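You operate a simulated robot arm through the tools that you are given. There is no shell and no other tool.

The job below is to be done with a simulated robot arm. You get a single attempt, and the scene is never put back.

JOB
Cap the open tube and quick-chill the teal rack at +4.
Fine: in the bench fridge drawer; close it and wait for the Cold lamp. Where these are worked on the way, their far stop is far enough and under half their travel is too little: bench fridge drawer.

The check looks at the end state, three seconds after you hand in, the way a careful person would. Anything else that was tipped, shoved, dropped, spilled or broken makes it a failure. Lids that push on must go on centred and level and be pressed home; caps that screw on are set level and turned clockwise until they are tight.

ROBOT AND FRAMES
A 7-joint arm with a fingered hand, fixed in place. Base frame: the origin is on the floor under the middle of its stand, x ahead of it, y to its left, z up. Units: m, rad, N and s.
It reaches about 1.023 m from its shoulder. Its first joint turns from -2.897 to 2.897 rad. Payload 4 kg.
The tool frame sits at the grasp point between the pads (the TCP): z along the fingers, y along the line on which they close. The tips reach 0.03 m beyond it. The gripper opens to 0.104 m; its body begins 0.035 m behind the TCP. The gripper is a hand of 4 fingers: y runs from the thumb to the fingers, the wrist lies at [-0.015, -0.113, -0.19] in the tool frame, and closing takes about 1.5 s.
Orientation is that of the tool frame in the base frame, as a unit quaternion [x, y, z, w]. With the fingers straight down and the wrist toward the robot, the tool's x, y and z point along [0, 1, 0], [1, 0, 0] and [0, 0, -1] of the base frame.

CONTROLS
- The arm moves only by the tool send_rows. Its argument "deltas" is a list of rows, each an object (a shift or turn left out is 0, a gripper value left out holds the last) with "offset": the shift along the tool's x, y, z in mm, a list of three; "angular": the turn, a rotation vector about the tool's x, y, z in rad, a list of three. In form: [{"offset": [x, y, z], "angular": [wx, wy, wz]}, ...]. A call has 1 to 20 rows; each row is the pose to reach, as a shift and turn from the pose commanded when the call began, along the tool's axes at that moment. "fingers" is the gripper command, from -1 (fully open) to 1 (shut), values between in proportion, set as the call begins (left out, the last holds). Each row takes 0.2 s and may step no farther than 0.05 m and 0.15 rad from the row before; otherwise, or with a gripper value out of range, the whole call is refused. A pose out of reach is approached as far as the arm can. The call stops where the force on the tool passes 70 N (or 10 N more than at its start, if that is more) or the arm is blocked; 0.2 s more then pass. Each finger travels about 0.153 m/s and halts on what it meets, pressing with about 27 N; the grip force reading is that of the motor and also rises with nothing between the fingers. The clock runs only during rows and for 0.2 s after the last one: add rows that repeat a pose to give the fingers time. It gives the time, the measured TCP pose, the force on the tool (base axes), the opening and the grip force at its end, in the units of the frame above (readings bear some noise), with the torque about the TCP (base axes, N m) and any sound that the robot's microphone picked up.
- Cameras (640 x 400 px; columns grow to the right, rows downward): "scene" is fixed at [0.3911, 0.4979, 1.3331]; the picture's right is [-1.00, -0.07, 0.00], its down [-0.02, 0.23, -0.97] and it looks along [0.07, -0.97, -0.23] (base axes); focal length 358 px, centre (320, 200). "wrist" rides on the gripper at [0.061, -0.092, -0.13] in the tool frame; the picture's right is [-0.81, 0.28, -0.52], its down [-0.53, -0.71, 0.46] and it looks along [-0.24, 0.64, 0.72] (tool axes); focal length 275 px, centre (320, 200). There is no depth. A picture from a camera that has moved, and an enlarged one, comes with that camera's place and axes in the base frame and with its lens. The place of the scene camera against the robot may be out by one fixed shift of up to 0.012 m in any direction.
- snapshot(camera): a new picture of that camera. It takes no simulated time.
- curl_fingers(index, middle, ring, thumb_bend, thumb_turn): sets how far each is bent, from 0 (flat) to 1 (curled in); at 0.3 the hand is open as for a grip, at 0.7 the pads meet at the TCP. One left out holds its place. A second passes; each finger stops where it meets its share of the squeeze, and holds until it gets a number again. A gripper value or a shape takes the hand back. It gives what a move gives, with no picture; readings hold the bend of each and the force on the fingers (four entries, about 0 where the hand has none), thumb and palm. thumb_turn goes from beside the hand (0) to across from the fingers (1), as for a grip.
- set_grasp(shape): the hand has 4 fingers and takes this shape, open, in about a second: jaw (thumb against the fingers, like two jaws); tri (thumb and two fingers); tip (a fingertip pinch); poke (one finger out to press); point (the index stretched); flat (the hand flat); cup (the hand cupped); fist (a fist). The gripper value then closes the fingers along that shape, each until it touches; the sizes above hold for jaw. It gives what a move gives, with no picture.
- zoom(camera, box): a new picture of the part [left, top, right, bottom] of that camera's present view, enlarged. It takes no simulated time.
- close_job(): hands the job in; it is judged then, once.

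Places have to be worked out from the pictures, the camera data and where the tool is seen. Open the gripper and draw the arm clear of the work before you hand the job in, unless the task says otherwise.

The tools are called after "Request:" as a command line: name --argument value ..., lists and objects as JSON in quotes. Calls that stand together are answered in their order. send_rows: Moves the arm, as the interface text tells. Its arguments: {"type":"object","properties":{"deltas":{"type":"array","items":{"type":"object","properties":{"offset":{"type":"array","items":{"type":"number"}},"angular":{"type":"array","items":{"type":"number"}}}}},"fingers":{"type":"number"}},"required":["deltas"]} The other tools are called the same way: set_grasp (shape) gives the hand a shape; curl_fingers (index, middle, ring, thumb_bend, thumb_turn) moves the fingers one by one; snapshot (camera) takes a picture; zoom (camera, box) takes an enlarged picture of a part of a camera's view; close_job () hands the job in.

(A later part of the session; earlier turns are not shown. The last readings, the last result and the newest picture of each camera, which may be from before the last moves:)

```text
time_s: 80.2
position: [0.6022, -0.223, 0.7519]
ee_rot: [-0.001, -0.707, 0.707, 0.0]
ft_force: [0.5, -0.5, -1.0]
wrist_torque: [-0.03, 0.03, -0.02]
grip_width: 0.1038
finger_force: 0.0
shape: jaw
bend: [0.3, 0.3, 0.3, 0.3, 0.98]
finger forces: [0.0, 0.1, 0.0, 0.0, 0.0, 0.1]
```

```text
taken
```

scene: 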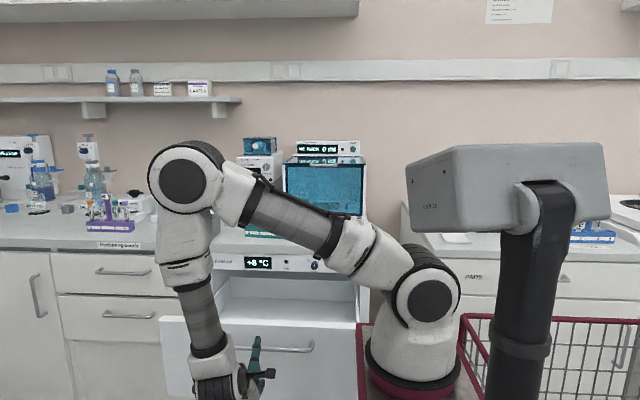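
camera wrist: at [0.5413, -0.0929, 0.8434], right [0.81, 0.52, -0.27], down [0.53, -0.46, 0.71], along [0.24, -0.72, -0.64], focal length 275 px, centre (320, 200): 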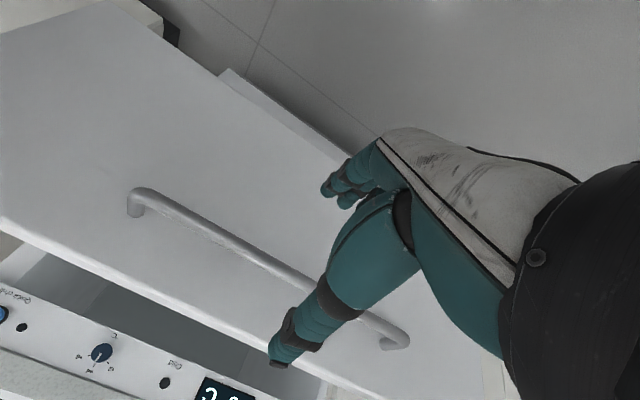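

The hand is clear of the handle. Rising and then moving up and forward over the open drawer to about (0.60, -0.45, 1.2).

Request:
send_rows --deltas '[{"offset": [0, -45, 0]}, {"offset": [0, -90, 0]}, {"offset": [0, -135, 0]}, {"offset": [0, -180, 0]}, {"offset": [0, -215, 30]}, {"offset": [0, -250, 60]}, {"offset": [0, -285, 90]}, {"offset": [0, -320, 120]}, {"offset": [0, -355, 150]}, {"offset": [0, -390, 180]}, {"offset": [0, -425, 210]}, {"offset": [0, -450, 240]}, {"offset": [0, -450, 240]}]'

Request:
snapshot --camera "scene"

Request:
snapshot --camera "wrist"

```text
time_s: 83.0
position: [0.6009, -0.4619, 1.2027]
ee_rot: [-0.001, -0.707, 0.707, 0.001]
ft_force: [-0.1, 0.2, -0.8]
wrist_torque: [0.02, 0.02, -0.01]
grip_width: 0.1038
finger_force: 0.0
shape: jaw
bend: [0.3, 0.3, 0.3, 0.3, 0.98]
finger forces: [0.0, 0.0, 0.0, 0.0, 0.1, 0.0]
```

```text
taken
```

scene: 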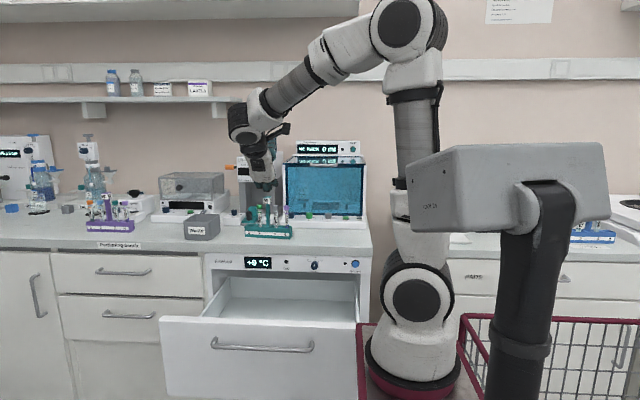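

```text
taken
camera wrist: at [0.5405, -0.3322, 1.294], right [0.81, 0.52, -0.27], down [0.53, -0.46, 0.71], along [0.24, -0.72, -0.64], focal length 275 px, centre (320, 200)
```

wrist: 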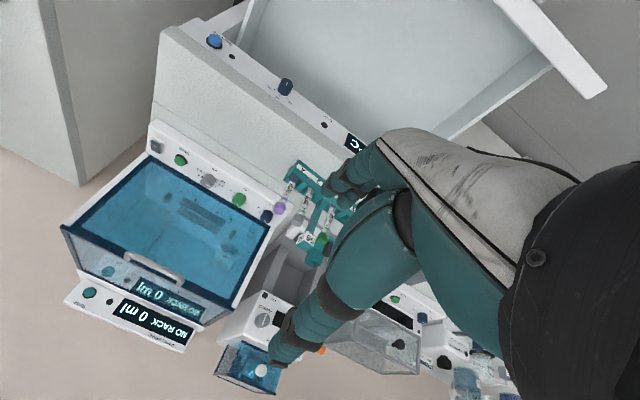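

Drawer is wide open and empty. Now turning the hand back +180° about the wrist axis to the fingers-down pose.

Request:
send_rows --deltas '[{"offset": [4, 4, -4], "angular": [0, 0.101, 0.101]}, {"offset": [8, 9, -9], "angular": [0, 0.202, 0.202]}, {"offset": [12, 13, -13], "angular": [0, 0.303, 0.303]}, {"offset": [15, 18, -18], "angular": [0, 0.404, 0.404]}, {"offset": [19, 22, -22], "angular": [0, 0.505, 0.505]}, {"offset": [23, 27, -27], "angular": [0, 0.606, 0.606]}, {"offset": [27, 31, -31], "angular": [0, 0.707, 0.707]}, {"offset": [30, 36, -36], "angular": [0, 0.808, 0.808]}, {"offset": [34, 40, -40], "angular": [0, 0.909, 0.909]}, {"offset": [37, 45, -45], "angular": [0, 1.01, 1.01]}, {"offset": [39, 49, -49], "angular": [0, 1.111, 1.111]}, {"offset": [39, 49, -49], "angular": [0, 1.111, 1.111]}]'

Request:
send_rows --deltas '[{"offset": [4, 4, -4], "angular": [0, 0.101, 0.101]}, {"offset": [8, 9, -9], "angular": [0, 0.202, 0.202]}, {"offset": [12, 13, -13], "angular": [0, 0.303, 0.303]}, {"offset": [15, 18, -18], "angular": [0, 0.404, 0.404]}, {"offset": [19, 22, -22], "angular": [0, 0.505, 0.505]}, {"offset": [23, 27, -27], "angular": [0, 0.606, 0.606]}, {"offset": [27, 31, -31], "angular": [0, 0.707, 0.707]}, {"offset": [30, 36, -36], "angular": [0, 0.808, 0.808]}, {"offset": [34, 40, -40], "angular": [0, 0.909, 0.909]}, {"offset": [37, 45, -45], "angular": [0, 1.01, 1.01]}, {"offset": [39, 49, -49], "angular": [0, 1.111, 1.111]}, {"offset": [39, 49, -49], "angular": [0, 1.111, 1.111]}]'

Request:
snapshot --camera "scene"

Request:
snapshot --camera "wrist"

```text
time_s: 85.6
position: [0.5623, -0.4136, 1.1538]
ee_rot: [0.708, 0.499, -0.499, 0.0]
ft_force: [0.7, 0.3, 0.7]
wrist_torque: [0.02, 0.01, 0.03]
grip_width: 0.1036
finger_force: 0.1
shape: jaw
bend: [0.3, 0.3, 0.3, 0.3, 0.98]
finger forces: [0.0, 0.0, 0.2, 0.0, 0.0, 0.1]
```

```text
time_s: 88.2
position: [0.632, -0.3855, 1.1261]
ee_rot: [1.0, -0.001, 0.001, 0.0]
ft_force: [0.3, -1.0, 0.4]
wrist_torque: [-0.02, 0.01, 0.01]
grip_width: 0.1036
finger_force: 0.0
shape: jaw
bend: [0.3, 0.3, 0.3, 0.3, 0.98]
finger forces: [0.0, 0.1, 0.1, 0.1, 0.1, 0.0]
```

```text
taken
```

scene: 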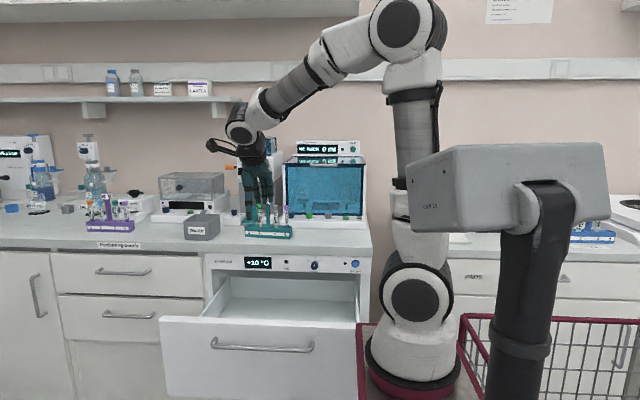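

```text
taken
camera wrist: at [0.6938, -0.2949, 1.2555], right [-0.81, -0.27, 0.52], down [-0.53, 0.71, -0.46], along [-0.24, -0.64, -0.73], focal length 275 px, centre (320, 200)
```

wrist: 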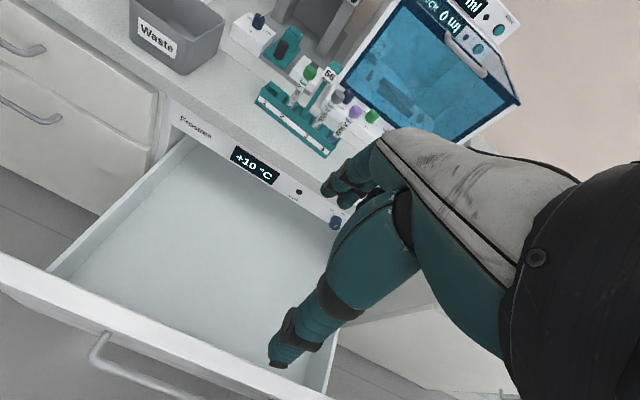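

Now for the rack: I'll use the "tri" shape (thumb against index and middle) on the flag block on its post, estimated at (0.674, -0.735), top z ≈ 1.04. Setting the shape and moving above it.

Request:
set_grasp --shape "tri"

Request:
send_rows --deltas '[{"offset": [5, 40, -10]}, {"offset": [10, 85, -20]}, {"offset": [15, 130, -30]}, {"offset": [20, 175, -30]}, {"offset": [25, 220, -30]}, {"offset": [30, 265, -30]}, {"offset": [36, 310, -30]}, {"offset": [42, 348, -25]}, {"offset": [42, 348, -25]}]' --fingers -0.3

Request:
snapshot --camera "wrist"

Request:
zoom --camera "scene" --box '[210, 150, 330, 240]'

```text
time_s: 89.1
position: [0.6307, -0.3859, 1.1263]
ee_rot: [1.0, 0.0, 0.001, 0.0]
ft_force: [-0.2, 0.4, 0.1]
wrist_torque: [0.0, -0.01, -0.01]
grip_width: 0.1035
finger_force: 0.0
shape: tri
bend: [0.3, 0.3, 0.99, 0.3, 0.98]
finger forces: [0.1, 0.0, 0.0, 0.0, 0.0, 0.0]
```

```text
time_s: 91.1
position: [0.6721, -0.7352, 1.1511]
ee_rot: [1.0, -0.002, 0.001, 0.0]
ft_force: [0.2, -0.6, 0.6]
wrist_torque: [0.01, -0.02, 0.02]
grip_width: 0.068
finger_force: 0.0
shape: tri
bend: [0.73, 0.39, 0.99, 0.62, 1.0]
finger forces: [0.1, 0.1, 0.0, 0.0, 0.1, 0.1]
```

```text
taken
camera wrist: at [0.7355, -0.644, 1.2812], right [-0.81, -0.27, 0.52], down [-0.53, 0.71, -0.46], along [-0.24, -0.64, -0.72], focal length 275 px, centre (320, 200)
```

wrist: 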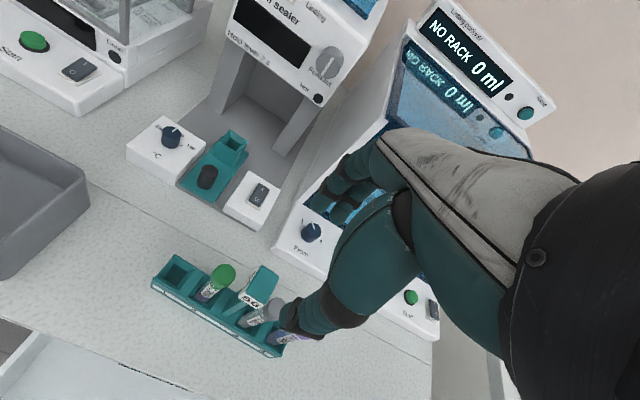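

```text
4.44 times, centred on (270, 195) of scene
camera zoom: at [0.3911, 0.4979, 1.3331], right [-1.0, -0.07, 0.0], down [-0.02, 0.23, -0.97], along [0.07, -0.97, -0.23], focal length 1591 px, centre (542, 222)
```

zoom: 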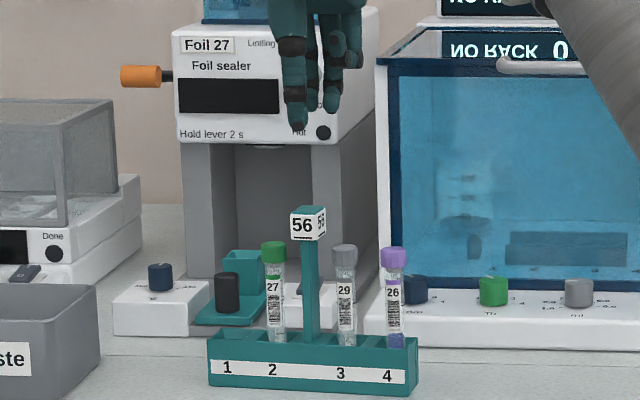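

The fingertips are over the flag. I think the two-pad "tip" pinch that held the cap well is cleaner for a 23 mm flag, so I switch to it and measure the flag in the wrist view.

Request:
set_grasp --shape "tip"

Request:
send_rows --deltas '[{"offset": [0, 0, 20]}, {"offset": [0, 0, 35]}, {"offset": [0, 0, 35]}, {"offset": [0, 0, 35]}, {"offset": [0, 0, 35]}]' --fingers -0.1

Request:
zoom --camera "wrist" --box '[200, 190, 400, 350]'

Request:
zoom --camera "scene" --box '[240, 160, 300, 220]'

```text
time_s: 92.0
position: [0.6734, -0.7355, 1.151]
ee_rot: [1.0, -0.001, 0.001, 0.001]
ft_force: [-0.4, -0.2, -0.6]
wrist_torque: [-0.01, -0.01, 0.0]
grip_width: 0.1041
finger_force: 0.1
shape: tip
bend: [0.3, 0.98, 0.99, 0.3, 0.98]
finger forces: [0.0, 0.0, 0.0, 0.0, 0.1, 0.1]
```

```text
time_s: 93.2
position: [0.6733, -0.7355, 1.1168]
ee_rot: [1.0, 0.0, 0.001, 0.0]
ft_force: [0.4, 0.7, 1.0]
wrist_torque: [-0.01, -0.02, -0.03]
grip_width: 0.0576
finger_force: 0.0
shape: tip
bend: [0.73, 0.98, 0.99, 0.67, 1.0]
finger forces: [0.1, 0.0, 0.0, 0.0, 0.1, 0.1]
```

```text
2.50 times, centred on (300, 270) of wrist
camera zoom: at [0.7353, -0.6433, 1.246], right [-0.81, -0.27, 0.52], down [-0.53, 0.71, -0.46], along [-0.24, -0.64, -0.72], focal length 688 px, centre (370, 25)
```

zoom: 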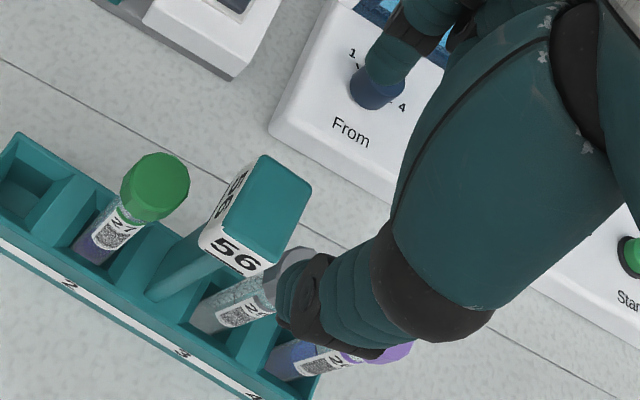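

```text
6.67 times, centred on (270, 190) of scene
camera zoom: at [0.3911, 0.4979, 1.3331], right [-1.0, -0.07, 0.0], down [-0.02, 0.23, -0.97], along [0.07, -0.97, -0.23], focal length 2386 px, centre (653, 267)
```

zoom: 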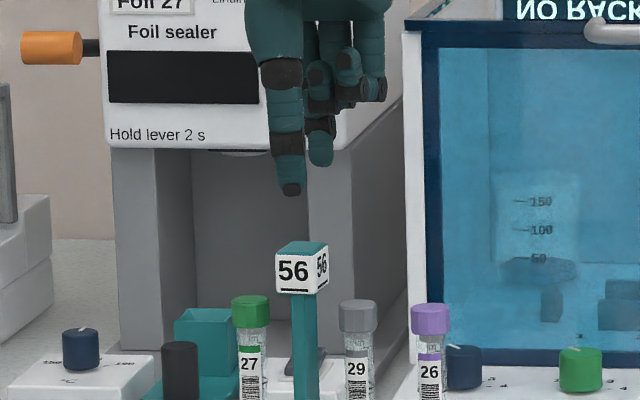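

Relative to how the cap was held, the flag centre is about 3 mm to +x and 6 mm to +y of the pinch centre. Correcting and lowering so the tips straddle the flag.

Request:
send_rows --deltas '[{"offset": [3, -6, 0]}, {"offset": [3, -6, 20]}, {"offset": [3, -6, 40]}, {"offset": [3, -6, 55]}, {"offset": [3, -6, 55]}]'

Request:
zoom --camera "wrist" --box '[220, 180, 400, 330]'

Request:
zoom --camera "scene" --box '[250, 180, 300, 225]'

```text
time_s: 94.4
position: [0.6766, -0.7295, 1.0606]
ee_rot: [1.0, 0.0, 0.001, -0.001]
ft_force: [0.6, -0.1, -0.6]
wrist_torque: [0.01, -0.01, -0.01]
grip_width: 0.0575
finger_force: 0.0
shape: tip
bend: [0.73, 0.98, 0.99, 0.67, 1.0]
finger forces: [0.1, 0.1, 0.0, 0.0, 0.0, 0.0]
```

```text
2.67 times, centred on (310, 255) of wrist
camera zoom: at [0.7381, -0.6372, 1.1903], right [-0.81, -0.27, 0.52], down [-0.53, 0.71, -0.46], along [-0.24, -0.64, -0.72], focal length 734 px, centre (347, 53)
```

zoom: 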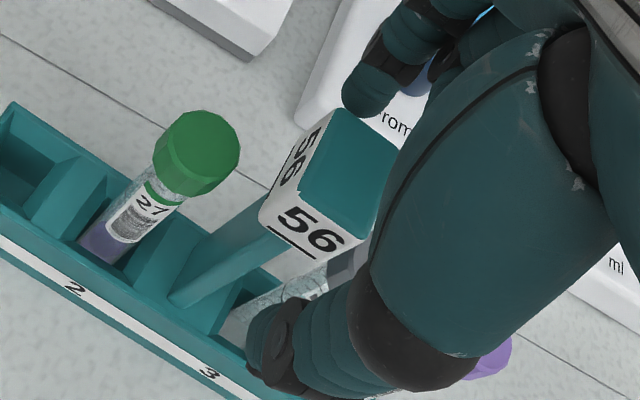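

```text
8.89 times, centred on (275, 202) of scene
camera zoom: at [0.3911, 0.4979, 1.3331], right [-1.0, -0.07, 0.0], down [-0.02, 0.23, -0.97], along [0.07, -0.97, -0.23], focal length 3182 px, centre (720, 178)
```

zoom: 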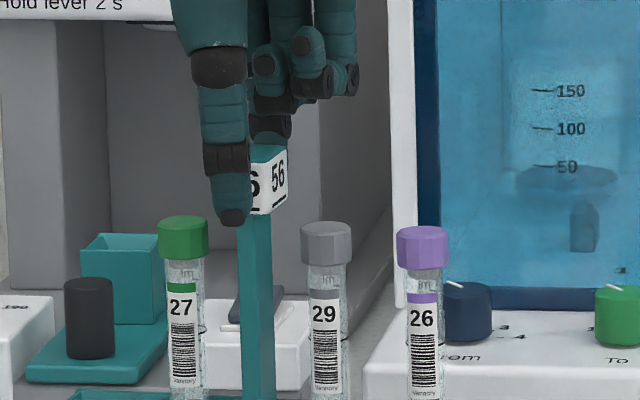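

Thumb lines up with the flag centre and the flag is centred in the pinch. Lowering 5 mm more and closing on the flag.

Request:
send_rows --deltas '[{"offset": [0, 0, 3]}, {"offset": [0, 0, 6]}, {"offset": [0, 0, 6]}]'

Request:
send_rows --deltas '[{"offset": [0, 0, 0]}, {"offset": [0, 0, 0]}, {"offset": [0, 0, 0]}, {"offset": [0, 0, 0]}, {"offset": [0, 0, 0]}, {"offset": [0, 0, 0]}]' --fingers 1

Request:
zoom --camera "wrist" --box '[220, 180, 400, 330]'

Request:
zoom --camera "scene" --box '[240, 180, 310, 240]'

```text
time_s: 95.2
position: [0.6759, -0.7278, 1.0537]
ee_rot: [1.0, -0.002, 0.001, 0.0]
ft_force: [0.3, 0.3, -0.3]
wrist_torque: [0.02, 0.04, -0.02]
grip_width: 0.0576
finger_force: 0.0
shape: tip
bend: [0.73, 0.98, 0.99, 0.67, 1.0]
finger forces: [0.0, 0.0, 0.0, 0.0, 0.0, 0.1]
```

```text
time_s: 96.6
position: [0.6766, -0.7288, 1.055]
ee_rot: [1.0, -0.001, 0.0, 0.0]
ft_force: [0.0, 0.7, -0.7]
wrist_torque: [0.0, -0.01, -0.03]
grip_width: 0.0248
finger_force: 27.8
shape: tip
bend: [0.73, 1.0, 1.0, 0.74, 1.0]
finger forces: [24.3, 0.0, 0.0, 0.0, 24.2, 0.0]
```

```text
2.67 times, centred on (310, 255) of wrist
camera zoom: at [0.7384, -0.6371, 1.1849], right [-0.81, -0.27, 0.52], down [-0.53, 0.71, -0.46], along [-0.24, -0.64, -0.72], focal length 734 px, centre (347, 53)
```

zoom: 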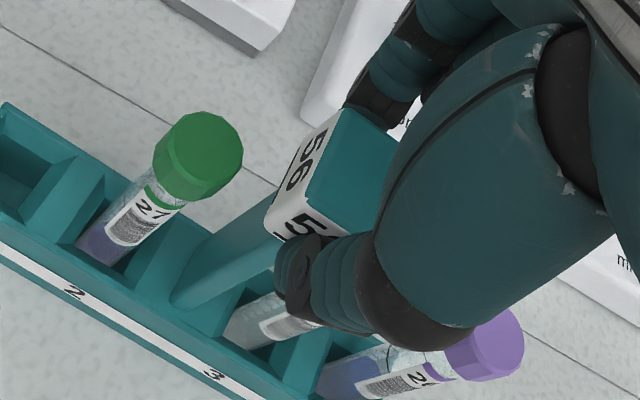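

```text
6.67 times, centred on (275, 210) of scene
camera zoom: at [0.3911, 0.4979, 1.3331], right [-1.0, -0.07, 0.0], down [-0.02, 0.23, -0.97], along [0.07, -0.97, -0.23], focal length 2386 px, centre (620, 133)
```

zoom: 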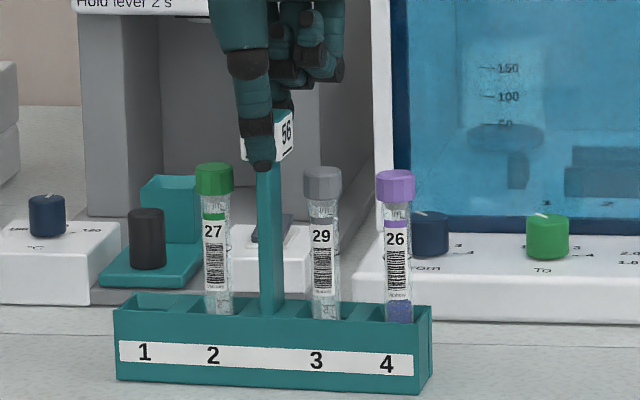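

Flag is gripped with 24 N on each pad. Lifting slowly by 25 mm and watching for tilt or slip.

Request:
send_rows --deltas '[{"offset": [0, 0, -2]}, {"offset": [0, 0, -5]}, {"offset": [0, 0, -10]}, {"offset": [0, 0, -17]}, {"offset": [0, 0, -25]}, {"offset": [0, 0, -25]}]'

Request:
zoom --camera "scene" --box '[240, 170, 310, 240]'

Request:
zoom --camera "wrist" --box '[200, 170, 400, 350]'

```text
time_s: 98.0
position: [0.6758, -0.7285, 1.0801]
ee_rot: [1.0, -0.001, 0.001, 0.0]
ft_force: [0.7, 0.4, -1.0]
wrist_torque: [-0.02, 0.0, 0.0]
grip_width: 0.0243
finger_force: 27.1
shape: tip
bend: [0.73, 1.0, 1.0, 0.74, 1.0]
finger forces: [24.1, 0.1, 0.0, 0.1, 24.2, 0.0]
```

```text
5.71 times, centred on (275, 205) of scene
camera zoom: at [0.3911, 0.4979, 1.3331], right [-1.0, -0.07, 0.0], down [-0.02, 0.23, -0.97], along [0.07, -0.97, -0.23], focal length 2046 px, centre (577, 171)
```

zoom: 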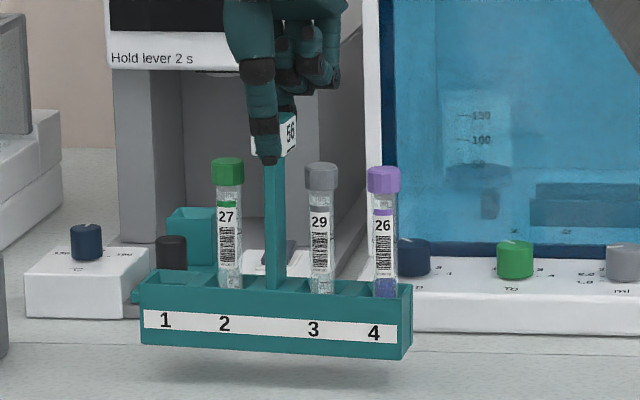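

```text
2.22 times, centred on (300, 260) of wrist
camera zoom: at [0.7381, -0.6369, 1.2096], right [-0.81, -0.27, 0.52], down [-0.53, 0.71, -0.46], along [-0.24, -0.64, -0.72], focal length 612 px, centre (364, 67)
```

zoom: 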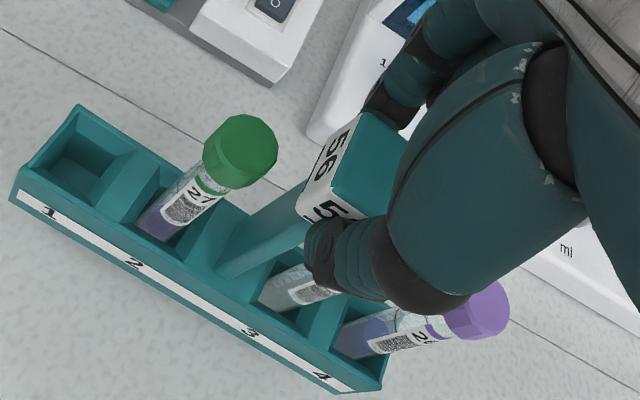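

The rack hangs level and firmly. Raising a bit and carrying it towards +y over the open drawer, slowly.

Request:
send_rows --deltas '[{"offset": [0, 0, -12]}, {"offset": [0, 0, -30]}, {"offset": [-4, -15, -35]}, {"offset": [-9, -40, -35]}, {"offset": [-14, -70, -35]}, {"offset": [-20, -100, -35]}, {"offset": [-26, -130, -35]}, {"offset": [-32, -160, -35]}, {"offset": [-38, -190, -35]}, {"offset": [-43, -215, -35]}, {"offset": [-46, -228, -35]}, {"offset": [-46, -228, -35]}]'

Request:
snapshot --camera "scene"

Request:
snapshot --camera "wrist"

```text
time_s: 100.6
position: [0.629, -0.4992, 1.1143]
ee_rot: [1.0, -0.001, 0.0, 0.0]
ft_force: [-0.1, 0.2, -1.6]
wrist_torque: [0.0, -0.02, 0.02]
grip_width: 0.0246
finger_force: 27.0
shape: tip
bend: [0.73, 1.0, 1.0, 0.74, 1.0]
finger forces: [24.3, 0.0, 0.0, 0.0, 24.2, 0.0]
```

```text
taken
```

scene: 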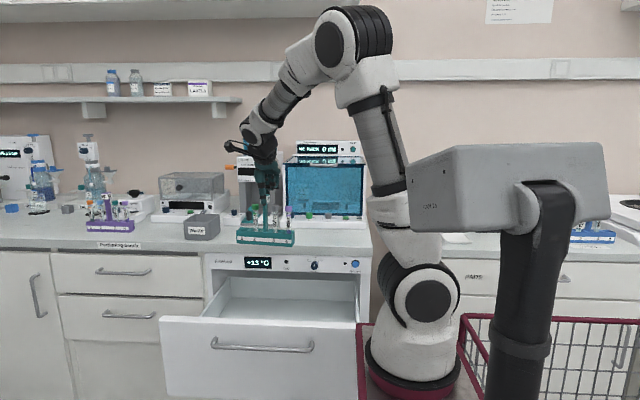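

```text
taken
camera wrist: at [0.6925, -0.4089, 1.2441], right [-0.81, -0.27, 0.52], down [-0.53, 0.71, -0.46], along [-0.24, -0.64, -0.72], focal length 275 px, centre (320, 200)
```

wrist: 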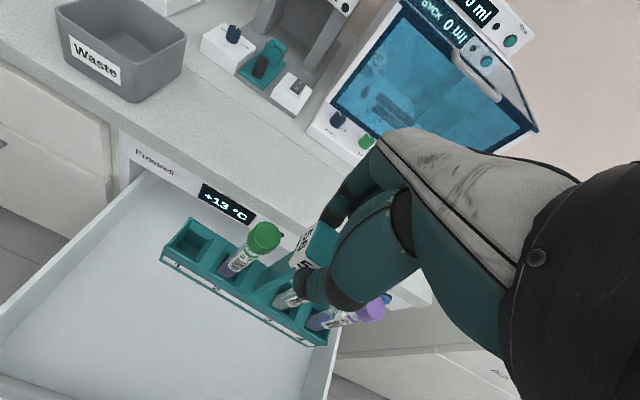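

Rack is over the drawer. Lowering straight down 120 mm to just above the drawer's rim height, then checking clearances.

Request:
send_rows --deltas '[{"offset": [0, 0, 20]}, {"offset": [0, 0, 45]}, {"offset": [0, 0, 70]}, {"offset": [0, 0, 95]}, {"offset": [0, 0, 120]}, {"offset": [0, 0, 120]}]'

Request:
snapshot --camera "scene"

Request:
snapshot --camera "wrist"

Request:
zoom --camera "scene" --box '[150, 190, 380, 350]'

```text
time_s: 102.0
position: [0.6306, -0.5004, 0.9941]
ee_rot: [1.0, -0.001, 0.0, 0.0]
ft_force: [-0.2, -0.8, -1.5]
wrist_torque: [-0.02, 0.01, 0.01]
grip_width: 0.0245
finger_force: 26.7
shape: tip
bend: [0.73, 1.0, 1.0, 0.74, 1.0]
finger forces: [24.2, 0.1, 0.0, 0.0, 24.3, 0.1]
```

```text
taken
```

scene: 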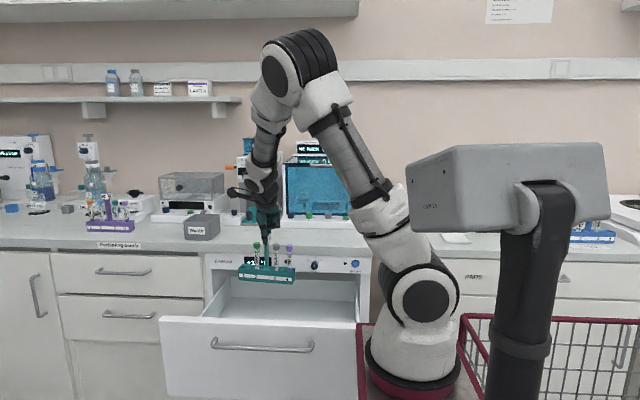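

```text
taken
camera wrist: at [0.6928, -0.4099, 1.1236], right [-0.81, -0.27, 0.52], down [-0.53, 0.71, -0.46], along [-0.24, -0.64, -0.72], focal length 275 px, centre (320, 200)
```

wrist: 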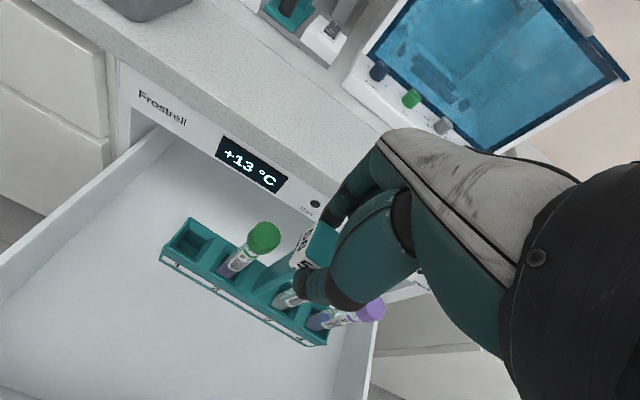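

```text
2.50 times, centred on (265, 270) of scene
camera zoom: at [0.3911, 0.4979, 1.3331], right [-1.0, -0.07, 0.0], down [-0.02, 0.23, -0.97], along [0.07, -0.97, -0.23], focal length 895 px, centre (458, 25)
```

zoom: 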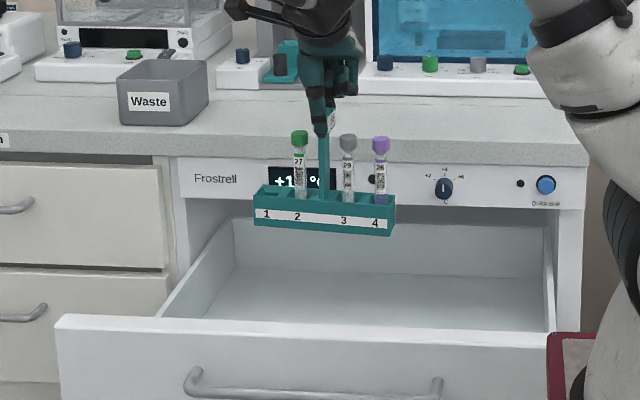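

Clear on all sides. Lowering another 100 mm into the drawer in small steps.

Request:
send_rows --deltas '[{"offset": [0, 0, 20]}, {"offset": [0, 0, 40]}, {"offset": [0, 0, 60]}, {"offset": [0, 0, 80]}, {"offset": [0, 0, 100]}, {"offset": [0, 0, 100]}]'

Request:
snapshot --camera "wrist"

Request:
zoom --camera "scene" --box '[150, 190, 380, 350]'

```text
time_s: 103.4
position: [0.6301, -0.5008, 0.8926]
ee_rot: [1.0, -0.001, 0.001, 0.0]
ft_force: [-0.2, 0.3, -1.2]
wrist_torque: [0.02, -0.02, 0.01]
grip_width: 0.0245
finger_force: 27.5
shape: tip
bend: [0.73, 1.0, 1.0, 0.74, 1.0]
finger forces: [24.0, 0.0, 0.0, 0.0, 24.3, 0.0]
```

```text
taken
camera wrist: at [0.6929, -0.4096, 1.0236], right [-0.81, -0.27, 0.52], down [-0.53, 0.71, -0.46], along [-0.24, -0.64, -0.72], focal length 275 px, centre (320, 200)
```

wrist: 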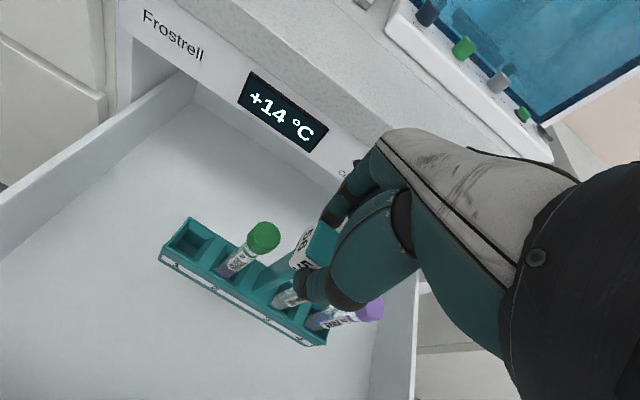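

```text
2.50 times, centred on (265, 270) of scene
camera zoom: at [0.3911, 0.4979, 1.3331], right [-1.0, -0.07, 0.0], down [-0.02, 0.23, -0.97], along [0.07, -0.97, -0.23], focal length 895 px, centre (458, 25)
```

zoom: 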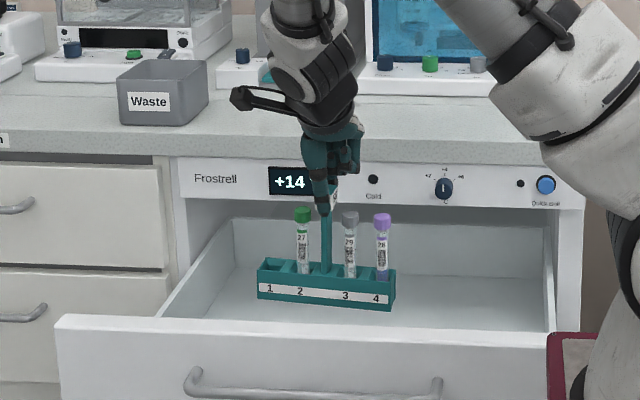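

Rack bottom should be at about z 0.736 now. Continuing down 40 mm, then in finer steps to feel the floor.

Request:
send_rows --deltas '[{"offset": [0, 0, 12]}, {"offset": [0, 0, 24]}, {"offset": [0, 0, 34]}, {"offset": [0, 0, 42]}, {"offset": [0, 0, 42]}]'

Request:
zoom --camera "scene" --box '[200, 230, 370, 350]'

Request:
zoom --camera "wrist" --box '[100, 150, 440, 400]'

```text
time_s: 104.6
position: [0.6306, -0.4996, 0.8525]
ee_rot: [1.0, -0.001, -0.001, 0.0]
ft_force: [0.0, 0.8, -1.3]
wrist_torque: [0.02, 0.0, -0.01]
grip_width: 0.0242
finger_force: 26.7
shape: tip
bend: [0.73, 1.0, 1.0, 0.74, 1.0]
finger forces: [24.1, 0.0, 0.0, 0.0, 24.1, 0.0]
```

```text
3.33 times, centred on (285, 290) of scene
camera zoom: at [0.3911, 0.4979, 1.3331], right [-1.0, -0.07, 0.0], down [-0.02, 0.23, -0.97], along [0.07, -0.97, -0.23], focal length 1193 px, centre (437, -100)
```

zoom: 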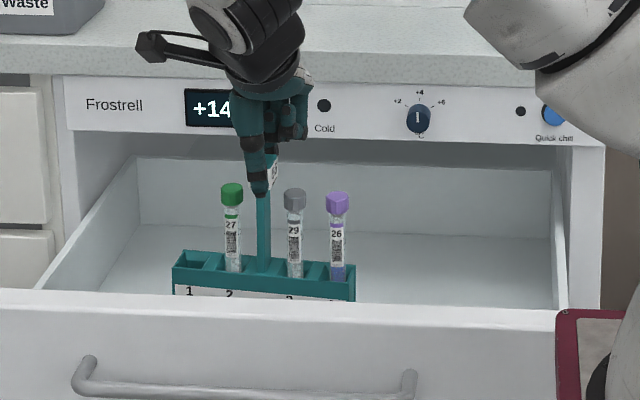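

```text
1.60 times, centred on (270, 275) of wrist
camera zoom: at [0.6932, -0.4098, 0.9821], right [-0.81, -0.27, 0.52], down [-0.53, 0.71, -0.46], along [-0.24, -0.64, -0.72], focal length 440 px, centre (400, 80)
```

zoom: 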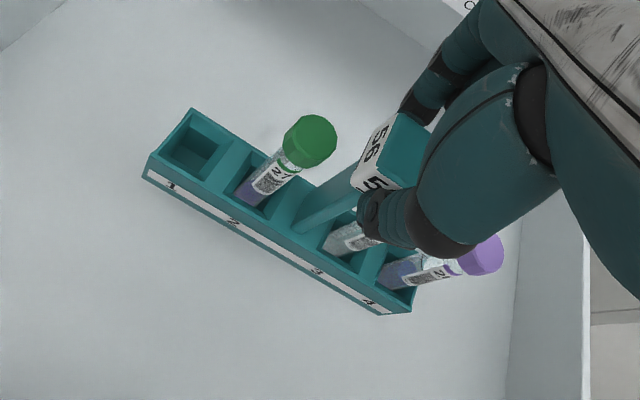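

Estimating the drawer floor from the wall lines gives z ≈ 0.58–0.61, so there is still room. Lowering a further 40 mm, watching force.

Request:
send_rows --deltas '[{"offset": [0, 0, 8]}, {"offset": [0, 0, 16]}, {"offset": [0, 0, 24]}, {"offset": [0, 0, 32]}, {"offset": [0, 0, 40]}, {"offset": [0, 0, 40]}]'

Request:
zoom --camera "wrist" --box '[100, 150, 440, 400]'

Request:
zoom --camera "scene" --box '[200, 230, 370, 350]'

```text
time_s: 106.0
position: [0.6306, -0.5002, 0.8131]
ee_rot: [1.0, 0.0, 0.0, 0.0]
ft_force: [0.4, -0.5, -2.7]
wrist_torque: [0.03, 0.0, 0.02]
grip_width: 0.0245
finger_force: 26.9
shape: tip
bend: [0.73, 1.0, 1.0, 0.74, 1.0]
finger forces: [24.1, 0.1, 0.1, 0.1, 24.1, 0.1]
```

```text
1.60 times, centred on (270, 275) of wrist
camera zoom: at [0.693, -0.4094, 0.9424], right [-0.81, -0.27, 0.52], down [-0.53, 0.71, -0.46], along [-0.24, -0.64, -0.72], focal length 440 px, centre (400, 80)
```

zoom: 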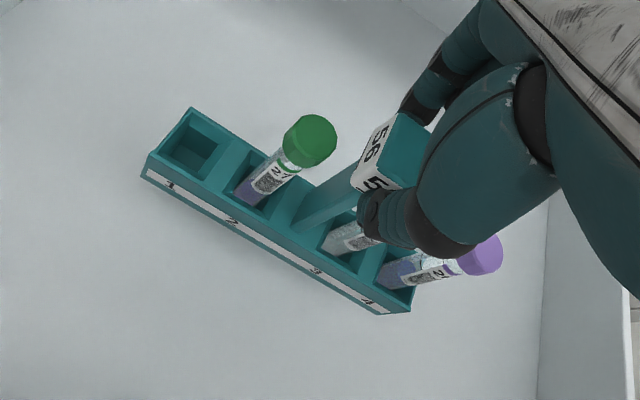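

```text
3.33 times, centred on (285, 290) of scene
camera zoom: at [0.3911, 0.4979, 1.3331], right [-1.0, -0.07, 0.0], down [-0.02, 0.23, -0.97], along [0.07, -0.97, -0.23], focal length 1193 px, centre (437, -100)
```

zoom: 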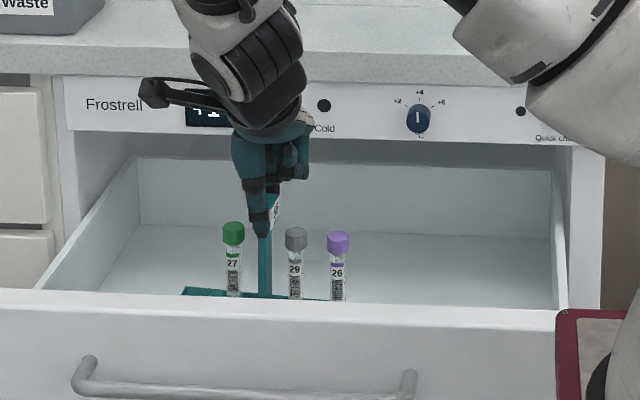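

Two wrist views now put the floor at about z 0.596, so about 6 cm remain. Lowering 42 mm then feeling for the floor in fine steps.

Request:
send_rows --deltas '[{"offset": [0, 0, 8]}, {"offset": [0, 0, 16]}, {"offset": [0, 0, 24]}, {"offset": [0, 0, 32]}, {"offset": [0, 0, 40]}, {"offset": [0, 0, 40]}]'

Request:
zoom --camera "wrist" --box '[100, 150, 440, 400]'

Request:
snapshot --camera "scene"

```text
time_s: 107.4
position: [0.6308, -0.4997, 0.7724]
ee_rot: [1.0, 0.0, 0.001, 0.0]
ft_force: [-0.2, -0.5, -1.5]
wrist_torque: [0.01, -0.01, 0.05]
grip_width: 0.0244
finger_force: 26.7
shape: tip
bend: [0.73, 1.0, 1.0, 0.74, 1.0]
finger forces: [24.1, 0.1, 0.0, 0.0, 24.1, 0.0]
```

```text
1.60 times, centred on (270, 275) of wrist
camera zoom: at [0.6931, -0.4089, 0.9022], right [-0.81, -0.27, 0.52], down [-0.53, 0.71, -0.46], along [-0.24, -0.64, -0.72], focal length 440 px, centre (400, 80)
```

zoom: 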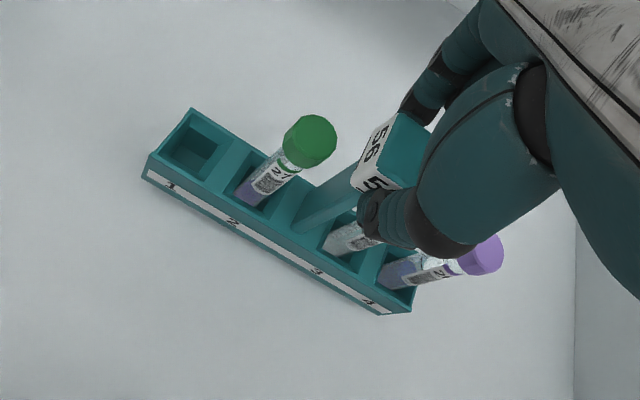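

```text
taken
```

scene: 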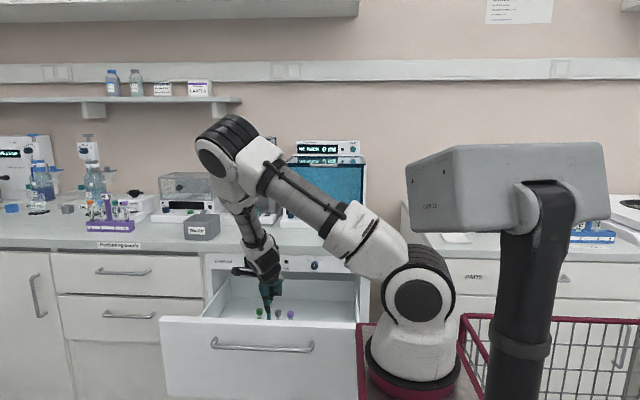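

Floor estimate 0.60, rack bottom about 0.615. Lowering 10 mm gently.

Request:
send_rows --deltas '[{"offset": [0, 0, 3]}, {"offset": [0, 0, 6]}, {"offset": [0, 0, 9]}, {"offset": [0, 0, 9]}]'

Request:
zoom --camera "wrist" --box '[150, 190, 350, 360]'

```text
time_s: 108.4
position: [0.6316, -0.4992, 0.7629]
ee_rot: [1.0, -0.001, 0.001, 0.0]
ft_force: [0.9, 1.2, -3.1]
wrist_torque: [0.04, 0.02, -0.01]
grip_width: 0.0244
finger_force: 27.6
shape: tip
bend: [0.73, 1.0, 1.0, 0.74, 1.0]
finger forces: [24.0, 0.1, 0.0, 0.1, 24.2, 0.0]
```

```text
2.35 times, centred on (250, 275) of wrist
camera zoom: at [0.6929, -0.4088, 0.8934], right [-0.81, -0.27, 0.52], down [-0.53, 0.71, -0.46], along [-0.24, -0.64, -0.72], focal length 648 px, centre (485, 24)
```

zoom: 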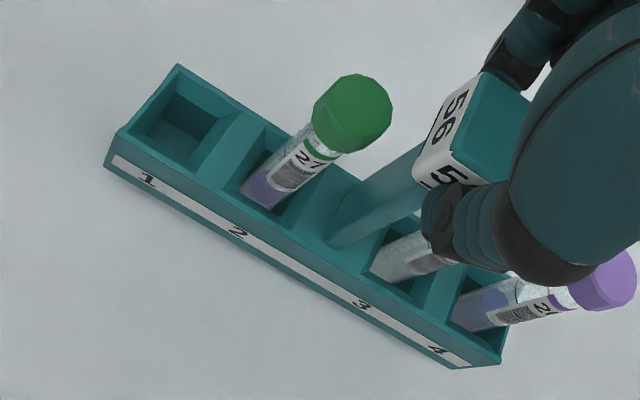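

Still hanging free (no upward force). Continuing in 4 mm steps to touch the floor.

Request:
send_rows --deltas '[{"offset": [0, 0, 2]}, {"offset": [0, 0, 4]}, {"offset": [0, 0, 4]}]'

Request:
send_rows --deltas '[{"offset": [0, 0, 2]}, {"offset": [0, 0, 3]}, {"offset": [0, 0, 3]}]'

Request:
zoom --camera "wrist" --box '[150, 190, 350, 360]'

```text
time_s: 109.2
position: [0.6307, -0.4998, 0.7589]
ee_rot: [1.0, -0.001, 0.0, 0.0]
ft_force: [0.2, 0.6, -1.7]
wrist_torque: [-0.02, 0.0, 0.02]
grip_width: 0.0245
finger_force: 27.1
shape: tip
bend: [0.73, 1.0, 1.0, 0.74, 1.0]
finger forces: [24.1, 0.1, 0.0, 0.0, 24.0, 0.1]
```

```text
time_s: 110.0
position: [0.6309, -0.5, 0.7562]
ee_rot: [1.0, 0.0, 0.001, 0.0]
ft_force: [0.6, 0.3, -2.1]
wrist_torque: [-0.03, 0.0, -0.01]
grip_width: 0.0247
finger_force: 26.7
shape: tip
bend: [0.73, 1.0, 1.0, 0.74, 1.0]
finger forces: [24.1, 0.1, 0.1, 0.0, 24.1, 0.0]
```

```text
2.35 times, centred on (250, 275) of wrist
camera zoom: at [0.6929, -0.409, 0.8866], right [-0.81, -0.27, 0.52], down [-0.53, 0.71, -0.46], along [-0.24, -0.64, -0.72], focal length 648 px, centre (485, 24)
```

zoom: 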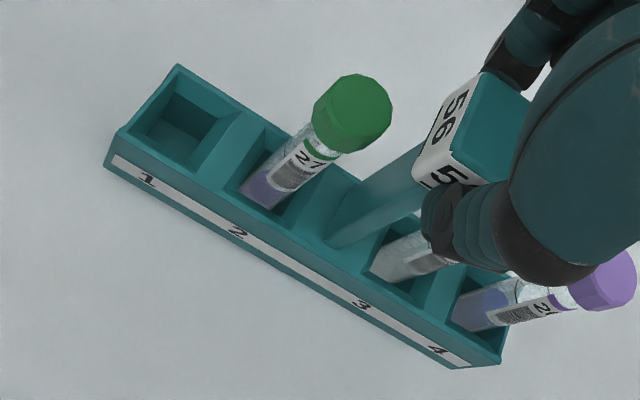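

Not yet touching. Continuing in 3 mm steps.

Request:
send_rows --deltas '[{"offset": [0, 0, 1.5]}, {"offset": [0, 0, 3]}, {"offset": [0, 0, 3]}]'

Request:
send_rows --deltas '[{"offset": [0, 0, 1.5]}, {"offset": [0, 0, 3]}, {"offset": [0, 0, 3]}]'

Request:
zoom --camera "wrist" --box '[150, 190, 350, 360]'

```text
time_s: 110.8
position: [0.6298, -0.5012, 0.7539]
ee_rot: [1.0, -0.001, 0.0, -0.001]
ft_force: [0.0, 0.1, 3.8]
wrist_torque: [0.01, 0.02, 0.0]
grip_width: 0.0244
finger_force: 27.3
shape: tip
bend: [0.73, 1.0, 1.0, 0.75, 1.0]
finger forces: [25.5, 0.0, 0.1, 0.0, 25.1, 0.1]
```

```text
time_s: 111.6
position: [0.6313, -0.5003, 0.7537]
ee_rot: [1.0, -0.001, 0.002, 0.001]
ft_force: [0.3, -0.7, 27.8]
wrist_torque: [-0.02, 0.03, -0.02]
grip_width: 0.0259
finger_force: 27.1
shape: tip
bend: [0.73, 1.0, 1.0, 0.75, 1.0]
finger forces: [30.0, 0.1, 0.0, 0.0, 29.9, 0.0]
```

```text
2.35 times, centred on (250, 275) of wrist
camera zoom: at [0.6927, -0.4091, 0.882], right [-0.81, -0.27, 0.52], down [-0.53, 0.71, -0.46], along [-0.24, -0.65, -0.72], focal length 648 px, centre (485, 24)
```

zoom: 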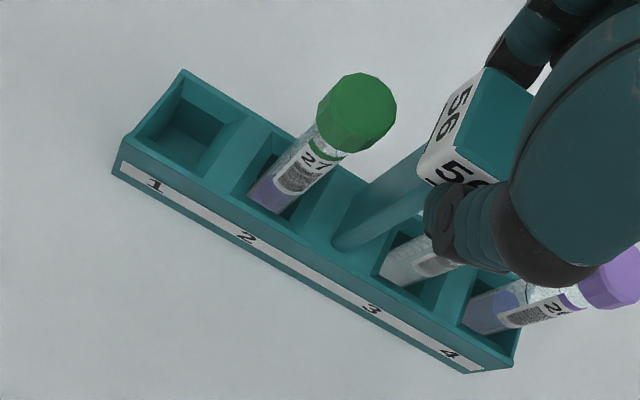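

The rack is on the drawer floor (27.8 N, a little over-pressed). Relieving by 3.5 mm before releasing.

Request:
send_rows --deltas '[{"offset": [0, 0, -1.5]}, {"offset": [0, 0, -3.2]}, {"offset": [0, 0, -3.2]}, {"offset": [0, 0, -3.2]}]'

```text
time_s: 112.6
position: [0.6304, -0.5, 0.7536]
ee_rot: [1.0, 0.0, 0.0, 0.0]
ft_force: [0.8, -0.3, 6.6]
wrist_torque: [-0.01, -0.02, -0.01]
grip_width: 0.0257
finger_force: 26.8
shape: tip
bend: [0.73, 1.0, 1.0, 0.75, 1.0]
finger forces: [27.7, 0.0, 0.0, 0.1, 27.6, 0.0]
```

Force is down to about 6 N with the rack resting. Releasing the pinch in place, then looking.

Request:
send_rows --deltas '[{"offset": [0, 0, -0.6]}, {"offset": [0, 0, -0.6]}]'

Request:
send_rows --deltas '[{"offset": [0, 0, 0]}, {"offset": [0, 0, 0]}, {"offset": [0, 0, 0]}, {"offset": [0, 0, 0]}, {"offset": [0, 0, 0]}]' --fingers 0.1

Request:
zoom --camera "wrist" --box '[130, 170, 400, 370]'

```text
time_s: 113.2
position: [0.6306, -0.5001, 0.7542]
ee_rot: [1.0, -0.001, 0.0, 0.001]
ft_force: [-0.5, -0.2, -0.1]
wrist_torque: [0.0, -0.01, -0.04]
grip_width: 0.0251
finger_force: 27.1
shape: tip
bend: [0.73, 1.0, 1.0, 0.75, 1.0]
finger forces: [26.4, 0.0, 0.0, 0.1, 26.7, 0.0]
```

```text
time_s: 114.4
position: [0.6302, -0.4997, 0.7546]
ee_rot: [1.0, -0.002, 0.001, 0.0]
ft_force: [0.3, 0.0, 0.1]
wrist_torque: [0.0, 0.0, 0.01]
grip_width: 0.0466
finger_force: 0.0
shape: tip
bend: [0.73, 0.98, 0.99, 0.71, 1.0]
finger forces: [0.0, 0.0, 0.0, 0.1, 0.0, 0.0]
```

```text
2.00 times, centred on (265, 270) of wrist
camera zoom: at [0.6929, -0.4087, 0.8842], right [-0.81, -0.27, 0.52], down [-0.53, 0.71, -0.46], along [-0.24, -0.64, -0.72], focal length 551 px, centre (430, 60)
```

zoom: 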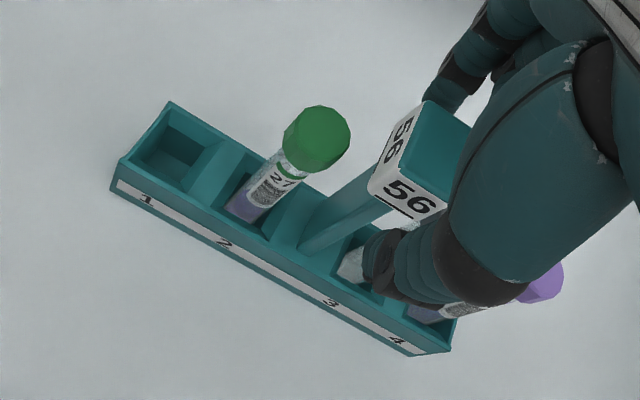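

Rack stands upright on the drawer floor, pinch open. Rising straight up out of the drawer.

Request:
send_rows --deltas '[{"offset": [0, 0, -10]}, {"offset": [0, 0, -30]}, {"offset": [0, 0, -60]}, {"offset": [0, 0, -100]}, {"offset": [0, 0, -140]}, {"offset": [0, 0, -180]}, {"offset": [0, 0, -220]}, {"offset": [0, 0, -260]}, {"offset": [0, 0, -300]}, {"offset": [0, 0, -340]}, {"offset": [0, 0, -380]}, {"offset": [0, 0, -380]}]'

Request:
snapshot --camera "wrist"

Request:
snapshot --camera "scene"

```text
time_s: 117.0
position: [0.6307, -0.5002, 1.1355]
ee_rot: [1.0, -0.001, 0.0, 0.001]
ft_force: [-0.7, -0.9, 0.6]
wrist_torque: [0.02, -0.03, 0.0]
grip_width: 0.0468
finger_force: 0.1
shape: tip
bend: [0.73, 0.98, 0.99, 0.71, 1.0]
finger forces: [0.1, 0.1, 0.0, 0.0, 0.0, 0.0]
```

```text
taken
camera wrist: at [0.6918, -0.4086, 1.2653], right [-0.81, -0.27, 0.52], down [-0.53, 0.71, -0.46], along [-0.24, -0.64, -0.72], focal length 275 px, centre (320, 200)
```

wrist: 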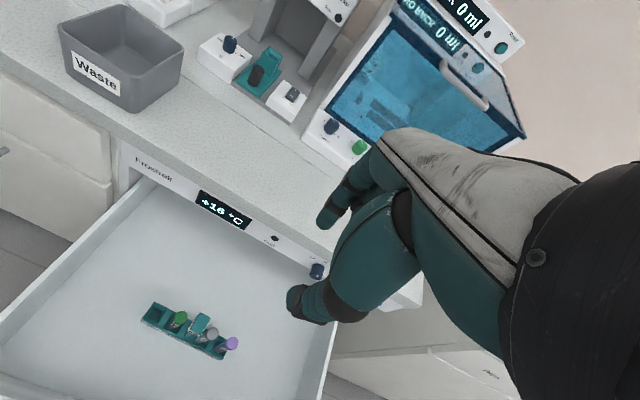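

```text
taken
```

scene: 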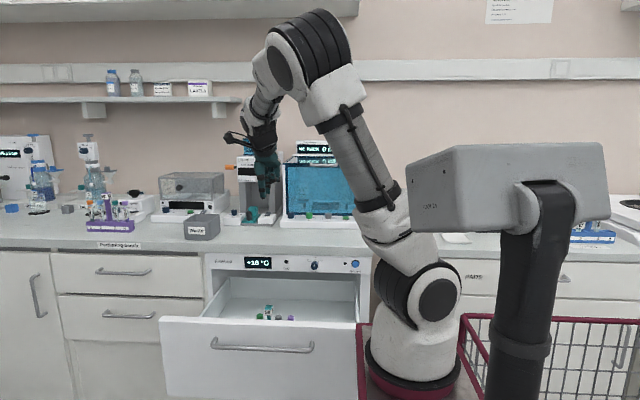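

Rack and its three capped tubes stand in the drawer. Checking with a zoom, then turning the hand back to face the drawer front (same -180° turn that worked before).

Request:
zoom --camera "scene" --box '[230, 280, 320, 330]'

Request:
zoom --camera "wrist" --box '[120, 280, 260, 380]'

Request:
send_rows --deltas '[{"offset": [-6, 3, -3], "angular": [0, -0.101, -0.101]}, {"offset": [-13, 5, -5], "angular": [0, -0.202, -0.202]}, {"offset": [-19, 8, -8], "angular": [0, -0.303, -0.303]}, {"offset": [-25, 10, -10], "angular": [0, -0.404, -0.404]}, {"offset": [-31, 13, -13], "angular": [0, -0.505, -0.505]}, {"offset": [-38, 15, -15], "angular": [0, -0.606, -0.606]}, {"offset": [-44, 18, -18], "angular": [0, -0.707, -0.707]}, {"offset": [-50, 20, -20], "angular": [0, -0.808, -0.808]}, {"offset": [-57, 23, -23], "angular": [0, -0.909, -0.909]}, {"offset": [-63, 25, -25], "angular": [0, -1.01, -1.01]}, {"offset": [-69, 28, -28], "angular": [0, -1.111, -1.111]}, {"offset": [-69, 28, -28], "angular": [0, -1.111, -1.111]}]'

```text
7.11 times, centred on (275, 305) of scene
camera zoom: at [0.3911, 0.4979, 1.3331], right [-1.0, -0.07, 0.0], down [-0.02, 0.23, -0.97], along [0.07, -0.97, -0.23], focal length 2546 px, centre (640, -547)
```

zoom: 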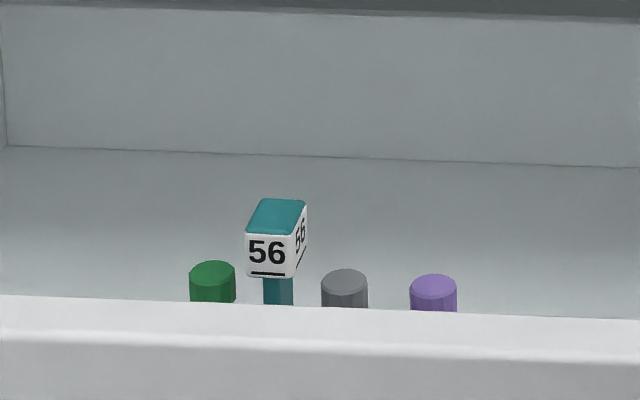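

```text
4.00 times, centred on (190, 330) of wrist
camera zoom: at [0.6918, -0.4086, 1.2653], right [-0.81, -0.27, 0.52], down [-0.53, 0.71, -0.46], along [-0.24, -0.64, -0.72], focal length 1101 px, centre (840, -320)
```

zoom: 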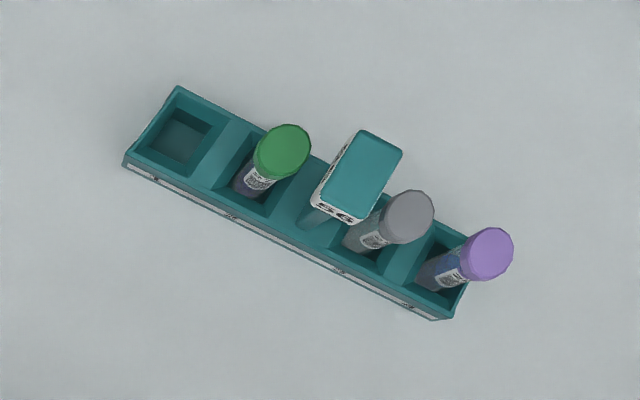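

```text
time_s: 119.6
position: [0.5611, -0.5285, 1.1636]
ee_rot: [0.707, 0.5, -0.501, 0.0]
ft_force: [0.5, 0.3, 0.1]
wrist_torque: [-0.01, 0.0, 0.02]
grip_width: 0.0466
finger_force: 0.0
shape: tip
bend: [0.73, 0.98, 0.99, 0.71, 1.0]
finger forces: [0.1, 0.1, 0.1, 0.1, 0.1, 0.1]
```

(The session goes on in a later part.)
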